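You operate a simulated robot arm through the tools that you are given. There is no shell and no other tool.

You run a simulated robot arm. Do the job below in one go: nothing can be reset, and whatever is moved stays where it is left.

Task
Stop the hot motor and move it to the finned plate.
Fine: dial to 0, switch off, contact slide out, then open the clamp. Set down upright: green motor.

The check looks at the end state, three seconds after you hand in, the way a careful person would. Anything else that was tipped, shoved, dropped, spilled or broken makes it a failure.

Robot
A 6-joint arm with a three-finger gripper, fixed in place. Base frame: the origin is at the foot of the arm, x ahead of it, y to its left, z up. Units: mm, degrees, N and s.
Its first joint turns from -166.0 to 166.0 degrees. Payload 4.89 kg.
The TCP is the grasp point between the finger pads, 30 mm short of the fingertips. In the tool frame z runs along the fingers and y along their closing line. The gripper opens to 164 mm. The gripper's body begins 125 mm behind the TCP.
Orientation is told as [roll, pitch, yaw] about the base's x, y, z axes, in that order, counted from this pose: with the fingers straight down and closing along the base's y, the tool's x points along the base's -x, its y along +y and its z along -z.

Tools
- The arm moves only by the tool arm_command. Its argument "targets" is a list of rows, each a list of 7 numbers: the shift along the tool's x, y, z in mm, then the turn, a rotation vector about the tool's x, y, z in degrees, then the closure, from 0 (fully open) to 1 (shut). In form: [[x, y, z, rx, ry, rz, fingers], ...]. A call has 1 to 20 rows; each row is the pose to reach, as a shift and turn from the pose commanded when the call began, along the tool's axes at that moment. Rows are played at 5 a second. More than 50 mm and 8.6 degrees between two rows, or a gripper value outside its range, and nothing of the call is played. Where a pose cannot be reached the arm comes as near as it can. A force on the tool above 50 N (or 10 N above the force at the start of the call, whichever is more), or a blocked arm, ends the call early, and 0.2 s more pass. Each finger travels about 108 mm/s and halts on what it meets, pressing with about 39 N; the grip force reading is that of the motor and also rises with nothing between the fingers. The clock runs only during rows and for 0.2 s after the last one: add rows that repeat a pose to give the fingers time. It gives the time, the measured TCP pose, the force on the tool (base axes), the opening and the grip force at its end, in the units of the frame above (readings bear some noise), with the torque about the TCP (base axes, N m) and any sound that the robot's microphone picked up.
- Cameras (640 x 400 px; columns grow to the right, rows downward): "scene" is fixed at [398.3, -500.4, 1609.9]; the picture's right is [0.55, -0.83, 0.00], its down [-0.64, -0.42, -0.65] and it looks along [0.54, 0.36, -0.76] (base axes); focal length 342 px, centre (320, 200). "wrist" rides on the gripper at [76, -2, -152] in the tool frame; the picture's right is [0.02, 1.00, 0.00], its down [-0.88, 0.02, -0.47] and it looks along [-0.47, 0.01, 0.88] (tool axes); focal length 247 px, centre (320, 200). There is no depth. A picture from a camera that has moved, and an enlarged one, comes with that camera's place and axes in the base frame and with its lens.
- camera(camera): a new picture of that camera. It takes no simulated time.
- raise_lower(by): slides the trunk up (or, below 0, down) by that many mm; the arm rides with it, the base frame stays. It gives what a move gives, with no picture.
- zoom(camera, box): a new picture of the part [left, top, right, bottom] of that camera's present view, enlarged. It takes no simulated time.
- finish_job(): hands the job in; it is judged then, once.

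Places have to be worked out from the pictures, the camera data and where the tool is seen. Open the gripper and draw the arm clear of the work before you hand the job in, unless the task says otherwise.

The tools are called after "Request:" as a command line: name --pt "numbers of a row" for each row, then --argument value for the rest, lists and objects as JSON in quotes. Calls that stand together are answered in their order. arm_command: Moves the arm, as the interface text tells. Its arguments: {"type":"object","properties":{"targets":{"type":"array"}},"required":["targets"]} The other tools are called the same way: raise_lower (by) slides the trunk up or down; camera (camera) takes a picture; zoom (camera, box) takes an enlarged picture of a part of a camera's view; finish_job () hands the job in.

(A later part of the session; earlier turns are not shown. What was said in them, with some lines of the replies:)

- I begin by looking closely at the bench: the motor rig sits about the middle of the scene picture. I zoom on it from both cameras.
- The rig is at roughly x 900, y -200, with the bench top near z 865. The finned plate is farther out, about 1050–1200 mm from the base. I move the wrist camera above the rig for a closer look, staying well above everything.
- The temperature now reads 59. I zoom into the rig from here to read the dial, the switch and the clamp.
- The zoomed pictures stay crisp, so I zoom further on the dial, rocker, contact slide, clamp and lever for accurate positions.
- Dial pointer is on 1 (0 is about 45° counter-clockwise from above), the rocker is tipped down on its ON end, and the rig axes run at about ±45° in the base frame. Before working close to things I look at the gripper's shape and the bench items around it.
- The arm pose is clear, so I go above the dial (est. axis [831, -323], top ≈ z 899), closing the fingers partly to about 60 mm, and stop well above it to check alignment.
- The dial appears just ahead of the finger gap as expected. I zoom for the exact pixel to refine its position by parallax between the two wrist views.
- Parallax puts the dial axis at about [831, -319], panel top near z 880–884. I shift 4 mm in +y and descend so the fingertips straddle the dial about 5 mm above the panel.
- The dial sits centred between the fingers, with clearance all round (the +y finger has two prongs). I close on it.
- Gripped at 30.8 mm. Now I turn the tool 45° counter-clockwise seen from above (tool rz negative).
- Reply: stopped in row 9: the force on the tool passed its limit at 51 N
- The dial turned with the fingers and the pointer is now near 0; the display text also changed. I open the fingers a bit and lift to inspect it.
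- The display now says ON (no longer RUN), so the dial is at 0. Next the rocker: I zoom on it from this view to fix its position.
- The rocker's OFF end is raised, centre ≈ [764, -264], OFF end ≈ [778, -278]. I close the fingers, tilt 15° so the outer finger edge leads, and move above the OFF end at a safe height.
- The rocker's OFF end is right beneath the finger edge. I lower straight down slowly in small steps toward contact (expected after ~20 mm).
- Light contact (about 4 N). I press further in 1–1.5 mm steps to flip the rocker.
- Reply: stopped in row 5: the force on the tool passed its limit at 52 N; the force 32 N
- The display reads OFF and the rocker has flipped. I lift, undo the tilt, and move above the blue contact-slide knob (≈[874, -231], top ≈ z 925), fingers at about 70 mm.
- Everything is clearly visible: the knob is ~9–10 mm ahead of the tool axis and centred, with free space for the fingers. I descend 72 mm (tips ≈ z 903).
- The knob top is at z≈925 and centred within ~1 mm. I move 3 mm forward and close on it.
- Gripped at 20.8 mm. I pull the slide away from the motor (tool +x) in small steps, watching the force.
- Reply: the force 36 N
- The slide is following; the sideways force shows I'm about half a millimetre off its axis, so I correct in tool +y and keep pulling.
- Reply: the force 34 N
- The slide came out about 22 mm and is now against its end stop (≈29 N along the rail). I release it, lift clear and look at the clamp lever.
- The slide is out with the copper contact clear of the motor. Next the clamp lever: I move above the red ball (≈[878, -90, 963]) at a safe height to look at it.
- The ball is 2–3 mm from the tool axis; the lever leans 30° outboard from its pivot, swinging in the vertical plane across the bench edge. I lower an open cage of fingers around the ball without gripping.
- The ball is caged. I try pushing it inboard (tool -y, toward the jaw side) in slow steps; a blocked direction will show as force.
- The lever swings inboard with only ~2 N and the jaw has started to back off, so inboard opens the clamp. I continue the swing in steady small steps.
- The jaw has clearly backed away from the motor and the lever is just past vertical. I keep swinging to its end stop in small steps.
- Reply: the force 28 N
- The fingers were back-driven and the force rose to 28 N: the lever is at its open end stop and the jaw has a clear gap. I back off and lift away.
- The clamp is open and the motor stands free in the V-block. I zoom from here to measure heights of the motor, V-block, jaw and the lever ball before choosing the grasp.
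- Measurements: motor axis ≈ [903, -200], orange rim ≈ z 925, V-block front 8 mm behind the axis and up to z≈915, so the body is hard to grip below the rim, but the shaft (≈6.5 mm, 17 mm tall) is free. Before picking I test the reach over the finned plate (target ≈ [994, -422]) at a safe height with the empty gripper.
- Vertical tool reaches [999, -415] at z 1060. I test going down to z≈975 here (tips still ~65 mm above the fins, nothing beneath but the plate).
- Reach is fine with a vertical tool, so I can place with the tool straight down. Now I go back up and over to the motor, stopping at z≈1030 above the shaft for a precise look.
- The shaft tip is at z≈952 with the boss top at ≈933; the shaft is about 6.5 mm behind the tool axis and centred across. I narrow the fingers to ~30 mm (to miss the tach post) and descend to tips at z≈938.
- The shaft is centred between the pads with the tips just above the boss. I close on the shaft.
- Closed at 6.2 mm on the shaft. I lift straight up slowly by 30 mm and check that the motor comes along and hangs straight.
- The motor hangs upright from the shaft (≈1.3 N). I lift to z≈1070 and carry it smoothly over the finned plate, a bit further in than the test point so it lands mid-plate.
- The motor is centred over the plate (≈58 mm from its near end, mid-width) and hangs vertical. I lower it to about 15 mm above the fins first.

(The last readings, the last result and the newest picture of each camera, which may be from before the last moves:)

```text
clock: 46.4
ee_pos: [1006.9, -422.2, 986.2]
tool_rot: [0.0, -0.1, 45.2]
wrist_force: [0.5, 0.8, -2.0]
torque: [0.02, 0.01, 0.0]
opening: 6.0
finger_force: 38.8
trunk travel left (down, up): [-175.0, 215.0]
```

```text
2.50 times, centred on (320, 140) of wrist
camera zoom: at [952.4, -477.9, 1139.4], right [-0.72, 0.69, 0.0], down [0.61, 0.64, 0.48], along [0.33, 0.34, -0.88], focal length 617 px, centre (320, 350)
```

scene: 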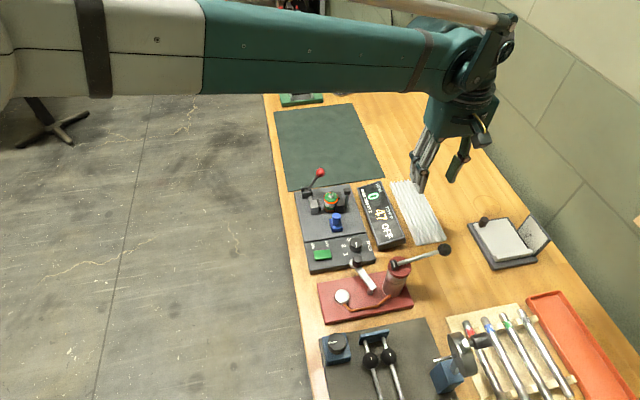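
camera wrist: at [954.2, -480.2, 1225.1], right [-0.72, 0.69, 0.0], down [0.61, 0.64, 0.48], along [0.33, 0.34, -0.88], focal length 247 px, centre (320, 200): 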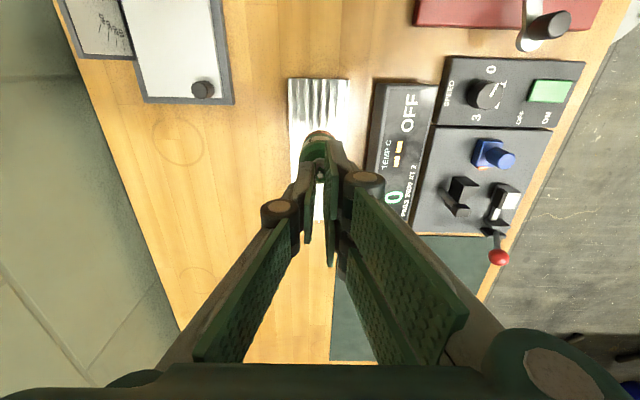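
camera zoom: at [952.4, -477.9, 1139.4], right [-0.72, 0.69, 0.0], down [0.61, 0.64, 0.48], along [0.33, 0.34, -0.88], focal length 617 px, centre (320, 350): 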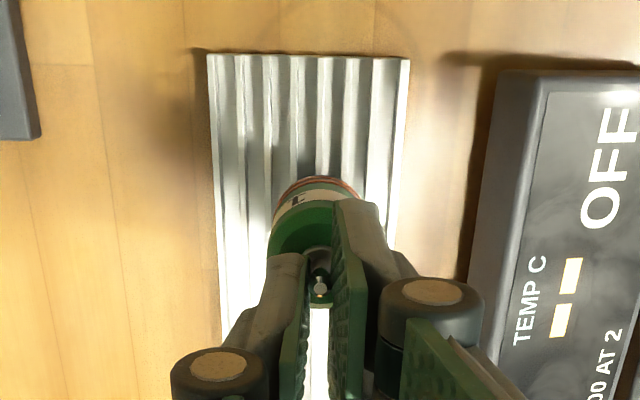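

Motor hangs upright a little above the plate, well inside its edges. I continue down in 2–3 mm steps while watching the vertical force.

Request:
arm_command --pt "0 0 3 0 0 0 1.0" --pt "0 0 6 0 0 0 1.0" --pt "0 0 9 0 0 0 1.0" --pt "0 0 12 0 0 0 1.0" --pt "0 0 12 0 0 0 1.0"

Request:
zoom --camera "scene" --box '[395, 185, 445, 235]'

```text
clock: 47.6
ee_pos: [1006.5, -422.2, 974.0]
tool_rot: [0.0, -0.1, 45.1]
wrist_force: [-0.1, 0.8, -1.2]
torque: [-0.01, 0.03, -0.02]
opening: 6.2
finger_force: 39.2
trunk travel left (down, up): [-175.0, 215.0]
```

```text
8.00 times, centred on (420, 210) of scene
camera zoom: at [398.3, -500.4, 1609.9], right [0.55, -0.83, 0.0], down [-0.64, -0.42, -0.65], along [0.54, 0.36, -0.76], focal length 2736 px, centre (-480, 120)
```

zoom: 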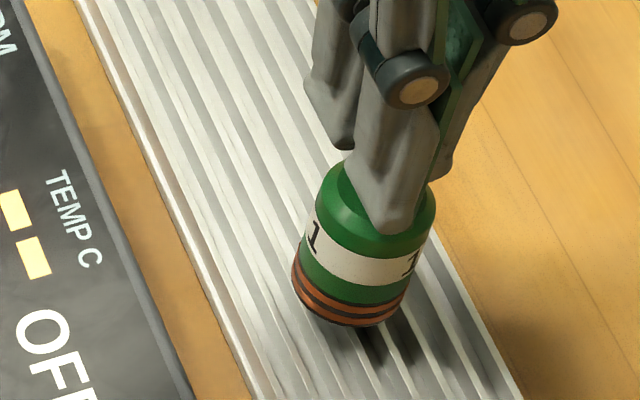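

Not in contact yet (−1.2 N is just the motor's weight). I continue down in 2 mm steps.

Request:
arm_command --pt "0 0 2 0 0 0 1.0" --pt "0 0 4 0 0 0 1.0" --pt "0 0 6 0 0 0 1.0" --pt "0 0 6 0 0 0 1.0"

Request:
zoom --camera "scene" --box '[395, 185, 445, 235]'

```text
clock: 48.6
ee_pos: [1005.9, -422.0, 968.2]
tool_rot: [0.1, -0.1, 45.2]
wrist_force: [0.1, 0.1, -0.7]
torque: [0.02, -0.01, -0.01]
opening: 6.1
finger_force: 38.6
trunk travel left (down, up): [-175.0, 215.0]
```

```text
8.00 times, centred on (420, 210) of scene
camera zoom: at [398.3, -500.4, 1609.9], right [0.55, -0.83, 0.0], down [-0.64, -0.42, -0.65], along [0.54, 0.36, -0.76], focal length 2736 px, centre (-480, 120)
```

zoom: 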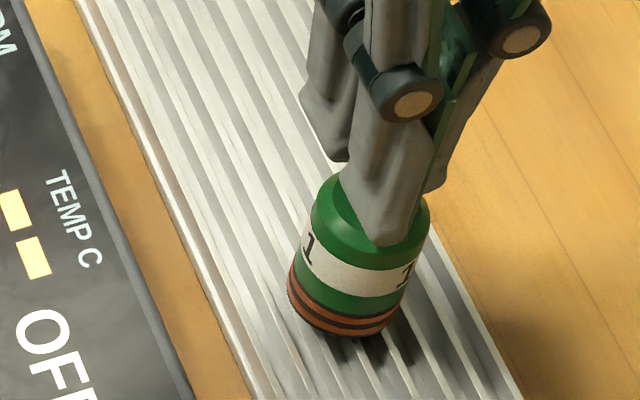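

Force is still just the weight and a small shadow gap remains. I continue with 1.5 mm steps.

Request:
arm_command --pt "0 0 1.5 0 0 0 1.0" --pt "0 0 3 0 0 0 1.0" --pt "0 0 4.5 0 0 0 1.0" --pt "0 0 4.5 0 0 0 1.0"

Request:
zoom --camera "scene" --box '[395, 185, 445, 235]'

```text
clock: 49.6
ee_pos: [1006.0, -422.2, 964.1]
tool_rot: [0.0, -0.1, 45.3]
wrist_force: [-0.4, 0.0, -1.1]
torque: [0.05, 0.01, -0.03]
opening: 6.0
finger_force: 39.1
trunk travel left (down, up): [-175.0, 215.0]
```

```text
8.00 times, centred on (420, 210) of scene
camera zoom: at [398.3, -500.4, 1609.9], right [0.55, -0.83, 0.0], down [-0.64, -0.42, -0.65], along [0.54, 0.36, -0.76], focal length 2736 px, centre (-480, 120)
```

zoom: 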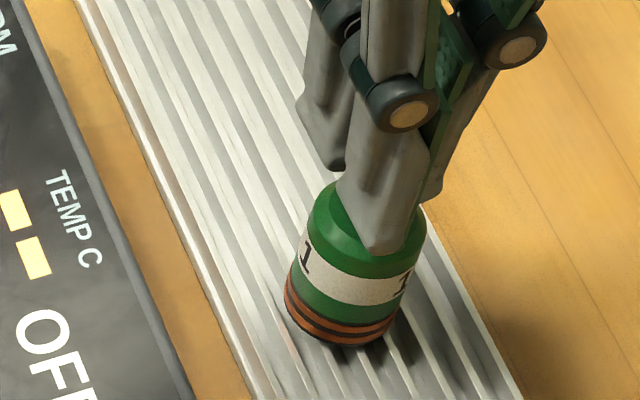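

Still hanging free. I keep lowering in 1.5 mm steps.

Request:
arm_command --pt "0 0 1.5 0 0 0 1.0" --pt "0 0 3 0 0 0 1.0" --pt "0 0 4.5 0 0 0 1.0" --pt "0 0 4.5 0 0 0 1.0"

Request:
zoom --camera "scene" --box '[395, 185, 445, 235]'

```text
clock: 50.6
ee_pos: [1005.6, -422.0, 962.6]
tool_rot: [-0.2, -0.2, 45.2]
wrist_force: [10.5, -3.0, 37.0]
torque: [-0.1, -0.3, 0.04]
opening: 6.1
finger_force: 39.0
trunk travel left (down, up): [-175.0, 215.0]
```

```text
8.00 times, centred on (420, 210) of scene
camera zoom: at [398.3, -500.4, 1609.9], right [0.55, -0.83, 0.0], down [-0.64, -0.42, -0.65], along [0.54, 0.36, -0.76], focal length 2736 px, centre (-480, 120)
```

zoom: 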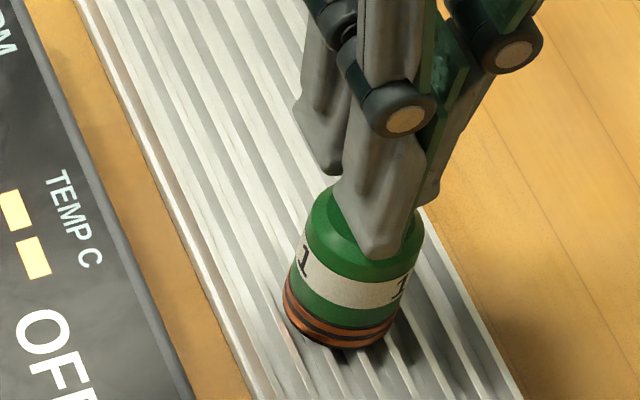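

Contact: 37 N upward, the motor is resting on the fins. I ease back up in half-millimetre steps to relieve the press before opening.

Request:
arm_command --pt "0 0 -0.5 0 0 0 1.0" --pt "0 0 -1.0 0 0 0 1.0" --pt "0 0 -1.5 0 0 0 1.0" --pt "0 0 -1.8 0 0 0 1.0" --pt "0 0 -1.8 0 0 0 1.0"

Request:
zoom --camera "scene" --box '[395, 185, 445, 235]'

Request:
zoom --camera "wrist" --box '[260, 80, 380, 200]'

```text
clock: 51.8
ee_pos: [1005.0, -421.3, 961.3]
tool_rot: [0.0, -0.2, 45.2]
wrist_force: [1.6, 0.8, 19.7]
torque: [-0.11, 0.03, 0.05]
opening: 6.0
finger_force: 39.3
trunk travel left (down, up): [-175.0, 215.0]
```

```text
8.00 times, centred on (420, 210) of scene
camera zoom: at [398.3, -500.4, 1609.9], right [0.55, -0.83, 0.0], down [-0.64, -0.42, -0.65], along [0.54, 0.36, -0.76], focal length 2736 px, centre (-480, 120)
```

zoom: 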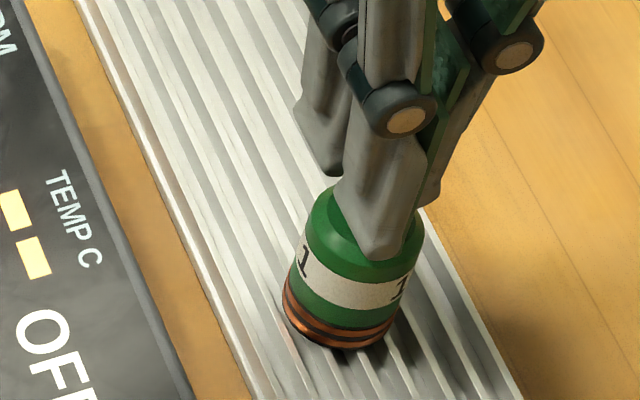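

```text
3.33 times, centred on (320, 140) of wrist
camera zoom: at [951.5, -478.0, 1114.6], right [-0.72, 0.69, 0.0], down [0.61, 0.64, 0.48], along [0.33, 0.34, -0.88], focal length 823 px, centre (320, 400)
```

zoom: 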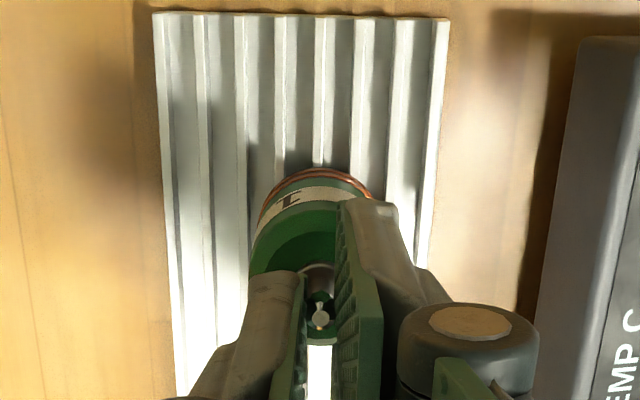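

Force halved to 20 N; another ~1.8 mm up should bring it near zero.

Request:
arm_command --pt "0 0 -0.6 0 0 0 1.0" --pt "0 0 -1.2 0 0 0 1.0" --pt "0 0 -1.6 0 0 0 1.0" --pt "0 0 -1.6 0 0 0 1.0"

Request:
zoom --camera "scene" --box '[395, 185, 445, 235]'

```text
clock: 52.8
ee_pos: [1006.1, -420.3, 963.6]
tool_rot: [-0.1, 0.0, 45.2]
wrist_force: [-0.2, 0.1, -1.3]
torque: [-0.03, -0.02, 0.0]
opening: 5.9
finger_force: 38.6
trunk travel left (down, up): [-175.0, 215.0]
```

```text
8.00 times, centred on (420, 210) of scene
camera zoom: at [398.3, -500.4, 1609.9], right [0.55, -0.83, 0.0], down [-0.64, -0.42, -0.65], along [0.54, 0.36, -0.76], focal length 2736 px, centre (-480, 120)
```

zoom: 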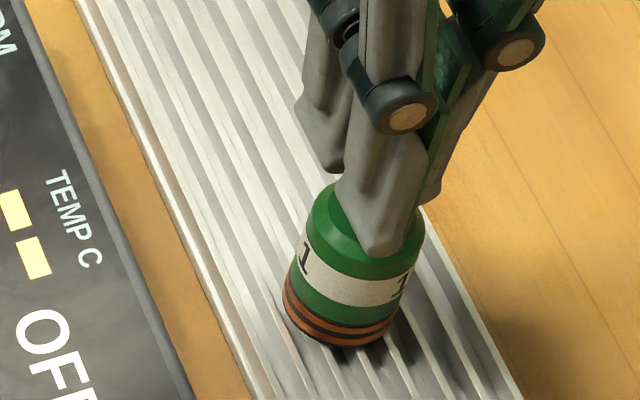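

It is now just lifted off (weight back on the tool), so it's less than a millimetre above the fins. I lower 0.8 mm to light contact, then open.

Request:
arm_command --pt "0 0 0.3 0 0 0 1.0" --pt "0 0 0.6 0 0 0 1.0" --pt "0 0 0.8 0 0 0 1.0" --pt "0 0 0.8 0 0 0 1.0"

```text
clock: 53.8
ee_pos: [1005.7, -421.6, 961.9]
tool_rot: [0.1, -0.1, 45.2]
wrist_force: [-0.1, 0.0, -0.3]
torque: [-0.03, 0.01, 0.0]
opening: 5.8
finger_force: 39.4
trunk travel left (down, up): [-175.0, 215.0]
```

Weight is now off the tool (−0.3 N). I open the fingers gradually to about 33 mm without moving the arm.

Request:
arm_command --pt "0 0 0 0 0 0 0.96" --pt "0 0 0 0 0 0 0.93" --pt "0 0 0 0 0 0 0.88" --pt "0 0 0 0 0 0 0.8" --pt "0 0 0 0 0 0 0.8"

Request:
zoom --camera "scene" --box '[395, 185, 445, 235]'

Request:
zoom --camera "wrist" --box '[260, 80, 380, 200]'

```text
clock: 55.0
ee_pos: [1006.5, -421.1, 962.8]
tool_rot: [0.0, -0.1, 45.2]
wrist_force: [0.8, 0.4, -0.4]
torque: [0.01, -0.01, 0.0]
opening: 32.7
finger_force: 0.0
trunk travel left (down, up): [-175.0, 215.0]
```

```text
8.00 times, centred on (420, 210) of scene
camera zoom: at [398.3, -500.4, 1609.9], right [0.55, -0.83, 0.0], down [-0.64, -0.42, -0.65], along [0.54, 0.36, -0.76], focal length 2736 px, centre (-480, 120)
```

zoom: 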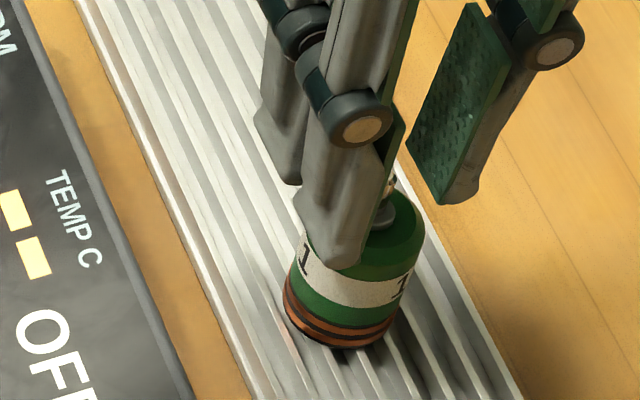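

```text
3.33 times, centred on (320, 140) of wrist
camera zoom: at [952.3, -478.0, 1114.6], right [-0.72, 0.69, 0.0], down [0.61, 0.64, 0.48], along [0.33, 0.34, -0.88], focal length 823 px, centre (320, 400)
```

zoom: 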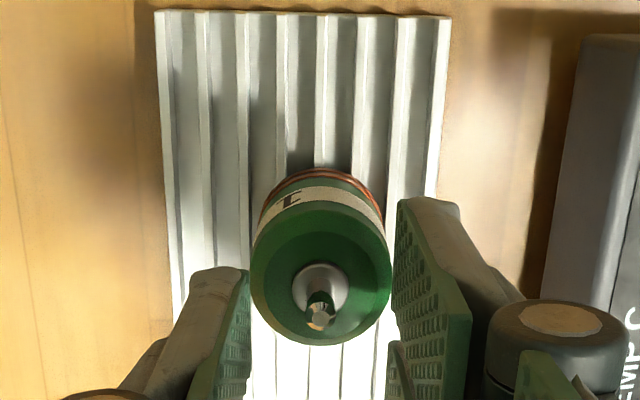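

The motor stands upright on its own, centred on the fins, and the fingers are clear of the shaft. I lift straight up and then draw the arm back.

Request:
arm_command --pt "0 0 -8 0 0 0 0.8" --pt "0 0 -25 0 0 0 0.8" --pt "0 0 -50 0 0 0 0.75" --pt "0 0 -85 0 0 0 0.7" --pt "0 0 -125 0 0 0 0.6" --pt "0 0 -150 0 0 0 0.5" --pt "0 0 -160 0 0 0 0.4"

Request:
camera --camera "scene"

Request:
zoom --camera "scene" --box '[300, 160, 450, 280]'

Request:
zoom --camera "wrist" --box '[240, 60, 400, 220]'

```text
clock: 56.6
ee_pos: [1007.5, -421.2, 1122.8]
tool_rot: [-0.1, -0.1, 45.2]
wrist_force: [0.9, 0.2, -0.5]
torque: [0.01, -0.02, 0.02]
opening: 98.6
finger_force: 0.1
trunk travel left (down, up): [-175.0, 215.0]
```

```text
taken
```

scene: 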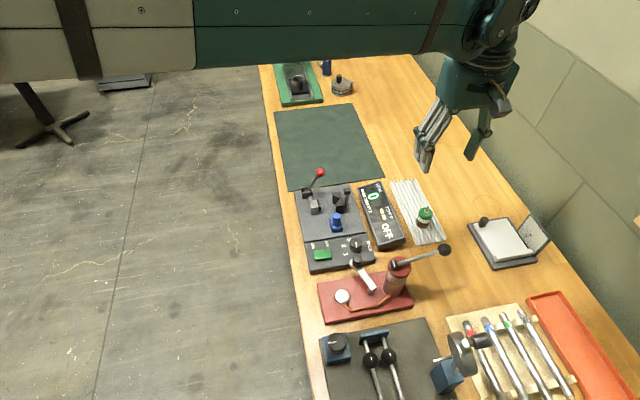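

```text
3.33 times, centred on (375, 220) of scene
camera zoom: at [398.3, -500.4, 1609.9], right [0.55, -0.83, 0.0], down [-0.64, -0.42, -0.65], along [0.54, 0.36, -0.76], focal length 1140 px, centre (137, 133)
```

zoom: 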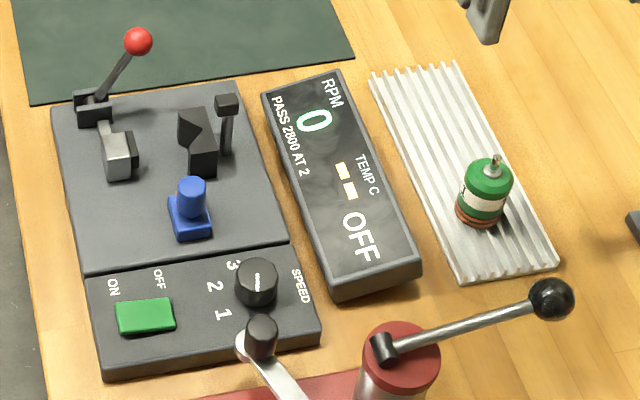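

```text
2.50 times, centred on (320, 140) of wrist
camera zoom: at [952.3, -477.8, 1275.7], right [-0.72, 0.69, 0.0], down [0.61, 0.64, 0.48], along [0.33, 0.34, -0.88], focal length 617 px, centre (320, 350)
```

zoom: 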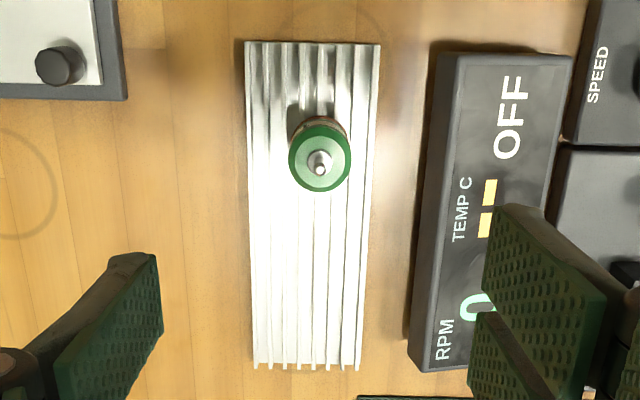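

The motor stands upright mid-plate, the display says OFF, slide is out and clamp open. I withdraw the arm toward the robot at height, then do a final check of the dial and everything else.

Request:
arm_command --pt "0 25 -10 0 0 0 0.3" --pt "0 65 -20 0 0 0 0.2" --pt "0 108 -30 0 0 0 0.1" --pt "0 152 -40 0 0 0 0" --pt "0 196 -50 0 0 0 0" --pt "0 240 -57 0 0 0 0" --pt "0 284 -57 0 0 0 0" --pt "0 328 -57 0 0 0 0" --pt "0 370 -57 0 0 0 0" --pt "0 410 -57 0 0 0 0" --pt "0 440 -57 0 0 0 0" --pt "0 458 -57 0 0 0 0" --pt "0 458 -57 0 0 0 0"

Request:
camera --camera "scene"

Request:
zoom --camera "scene" --box '[290, 160, 390, 270]'

Request:
zoom --camera "scene" --box '[310, 230, 375, 275]'

Request:
zoom --camera "scene" --box '[385, 170, 455, 250]'

```text
clock: 59.4
ee_pos: [680.7, -99.3, 1178.8]
tool_rot: [0.0, -0.2, 45.3]
wrist_force: [-0.4, 0.2, 0.0]
torque: [-0.06, -0.07, -0.03]
opening: 164.0
finger_force: 0.0
trunk travel left (down, up): [-175.0, 215.0]
```

```text
taken
```

scene: 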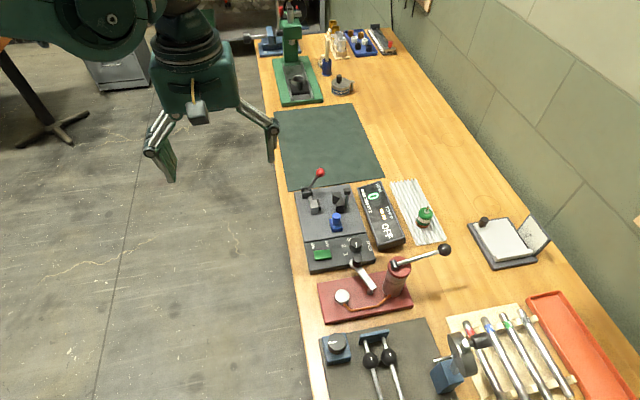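

```text
3.64 times, centred on (340, 215) of scene
camera zoom: at [398.3, -500.4, 1609.9], right [0.55, -0.83, 0.0], down [-0.64, -0.42, -0.65], along [0.54, 0.36, -0.76], focal length 1244 px, centre (247, 146)
```

zoom: 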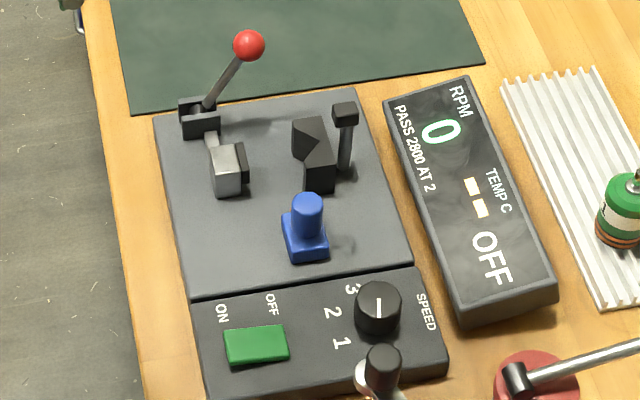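

```text
8.89 times, centred on (342, 252) of scene
camera zoom: at [398.3, -500.4, 1609.9], right [0.55, -0.83, 0.0], down [-0.64, -0.42, -0.65], along [0.54, 0.36, -0.76], focal length 3040 px, centre (120, -267)
```

zoom: 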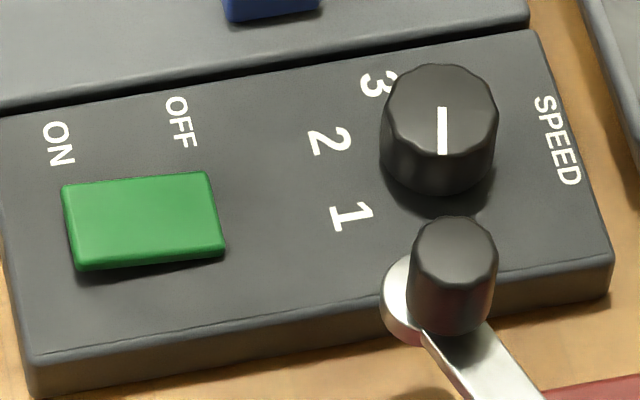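

```text
5.00 times, centred on (420, 210) of scene
camera zoom: at [398.3, -500.4, 1609.9], right [0.55, -0.83, 0.0], down [-0.64, -0.42, -0.65], along [0.54, 0.36, -0.76], focal length 1710 px, centre (-180, 150)
```

zoom: 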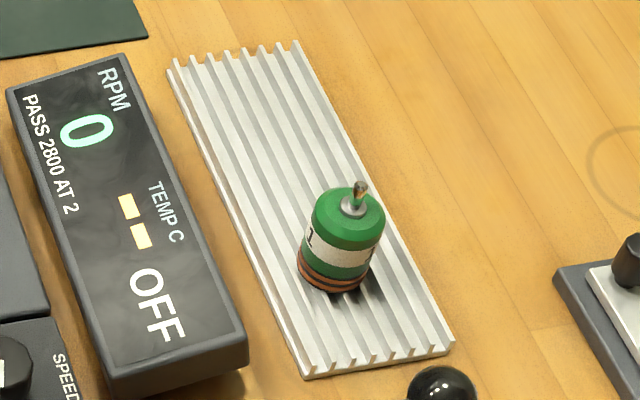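

The motor is upright on the plate and nothing else looks disturbed. I double-check the dial pointer against the 0 mark with closer pictures.

Request:
camera --camera "wrist"

Request:
zoom --camera "scene" --box '[342, 234, 368, 252]'

```text
taken
camera wrist: at [626.4, -155.3, 1332.6], right [-0.72, 0.69, 0.0], down [0.61, 0.64, 0.48], along [0.33, 0.34, -0.88], focal length 247 px, centre (320, 200)
```

wrist: 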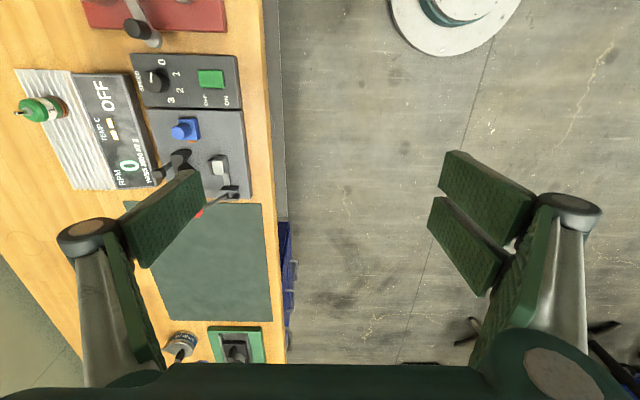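

```text
16.00 times, centred on (355, 243) of scene
camera zoom: at [398.3, -500.4, 1609.9], right [0.55, -0.83, 0.0], down [-0.64, -0.42, -0.65], along [0.54, 0.36, -0.76], focal length 5472 px, centre (-240, -488)
```

zoom: 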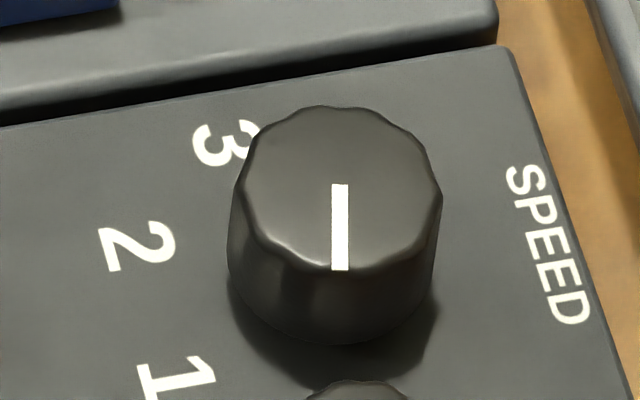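

I zoom the wrist view on the dial, where the 0 mark is visible.

Request:
zoom --camera "wrist" --box '[135, 55, 185, 105]'

Request:
zoom --camera "wrist" --box '[10, 60, 90, 150]'

```text
8.00 times, centred on (160, 80) of wrist
camera zoom: at [626.4, -155.3, 1332.6], right [-0.72, 0.69, 0.0], down [0.61, 0.64, 0.48], along [0.33, 0.34, -0.88], focal length 1976 px, centre (1600, 1160)
```

zoom: 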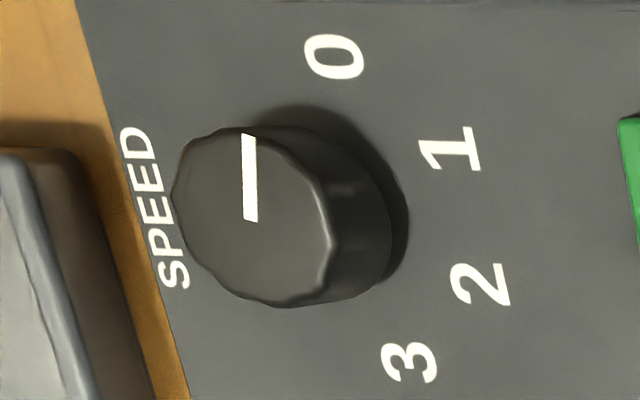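

```text
4.44 times, centred on (50, 105) of wrist
camera zoom: at [626.4, -155.3, 1332.6], right [-0.72, 0.69, 0.0], down [0.61, 0.64, 0.48], along [0.33, 0.34, -0.88], focal length 1098 px, centre (1520, 622)
```

zoom: 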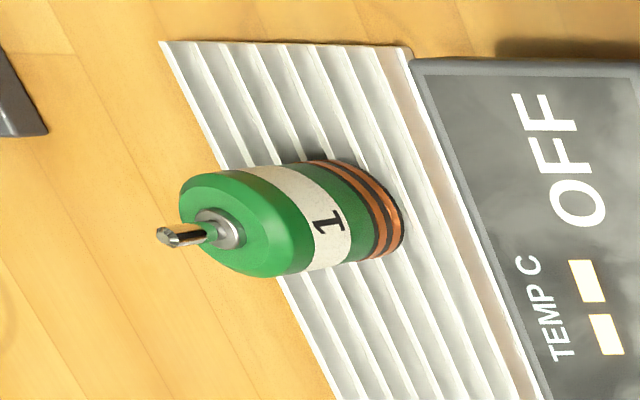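

By this view the pointer direction (≈16°) matches the 0 mark (≈17°) to within 2°. The rocker is OFF, the slide is out, the clamp is open and the motor stands upright on the fins. The gripper is open and clear, so I hand the job in.

Request:
finish_job

```text
The job is handed in.
```

The motor is stopped and the green motor is standing upright on the finned plate, near the middle of its width. I've handed the job in but haven't seen the verdict.

- **Dial:** turned from 1 to 0. The pointer matches the 0 mark to within about 2° in the last picture.
- **Switch:** the rocker is flipped, and the display reads OFF.
- **Contact slide:** pulled back about 22 mm to its end stop, clear of the motor.
- **Clamp:** the lever is swung over to its open stop, and the jaw is well back from the motor.
- **Motor:** I lifted it by its shaft because the V-block left no room to grip the body. It stayed upright after I let go.

In the last pictures nothing else on the bench looked moved or tipped. The gripper is open and the arm is drawn back.
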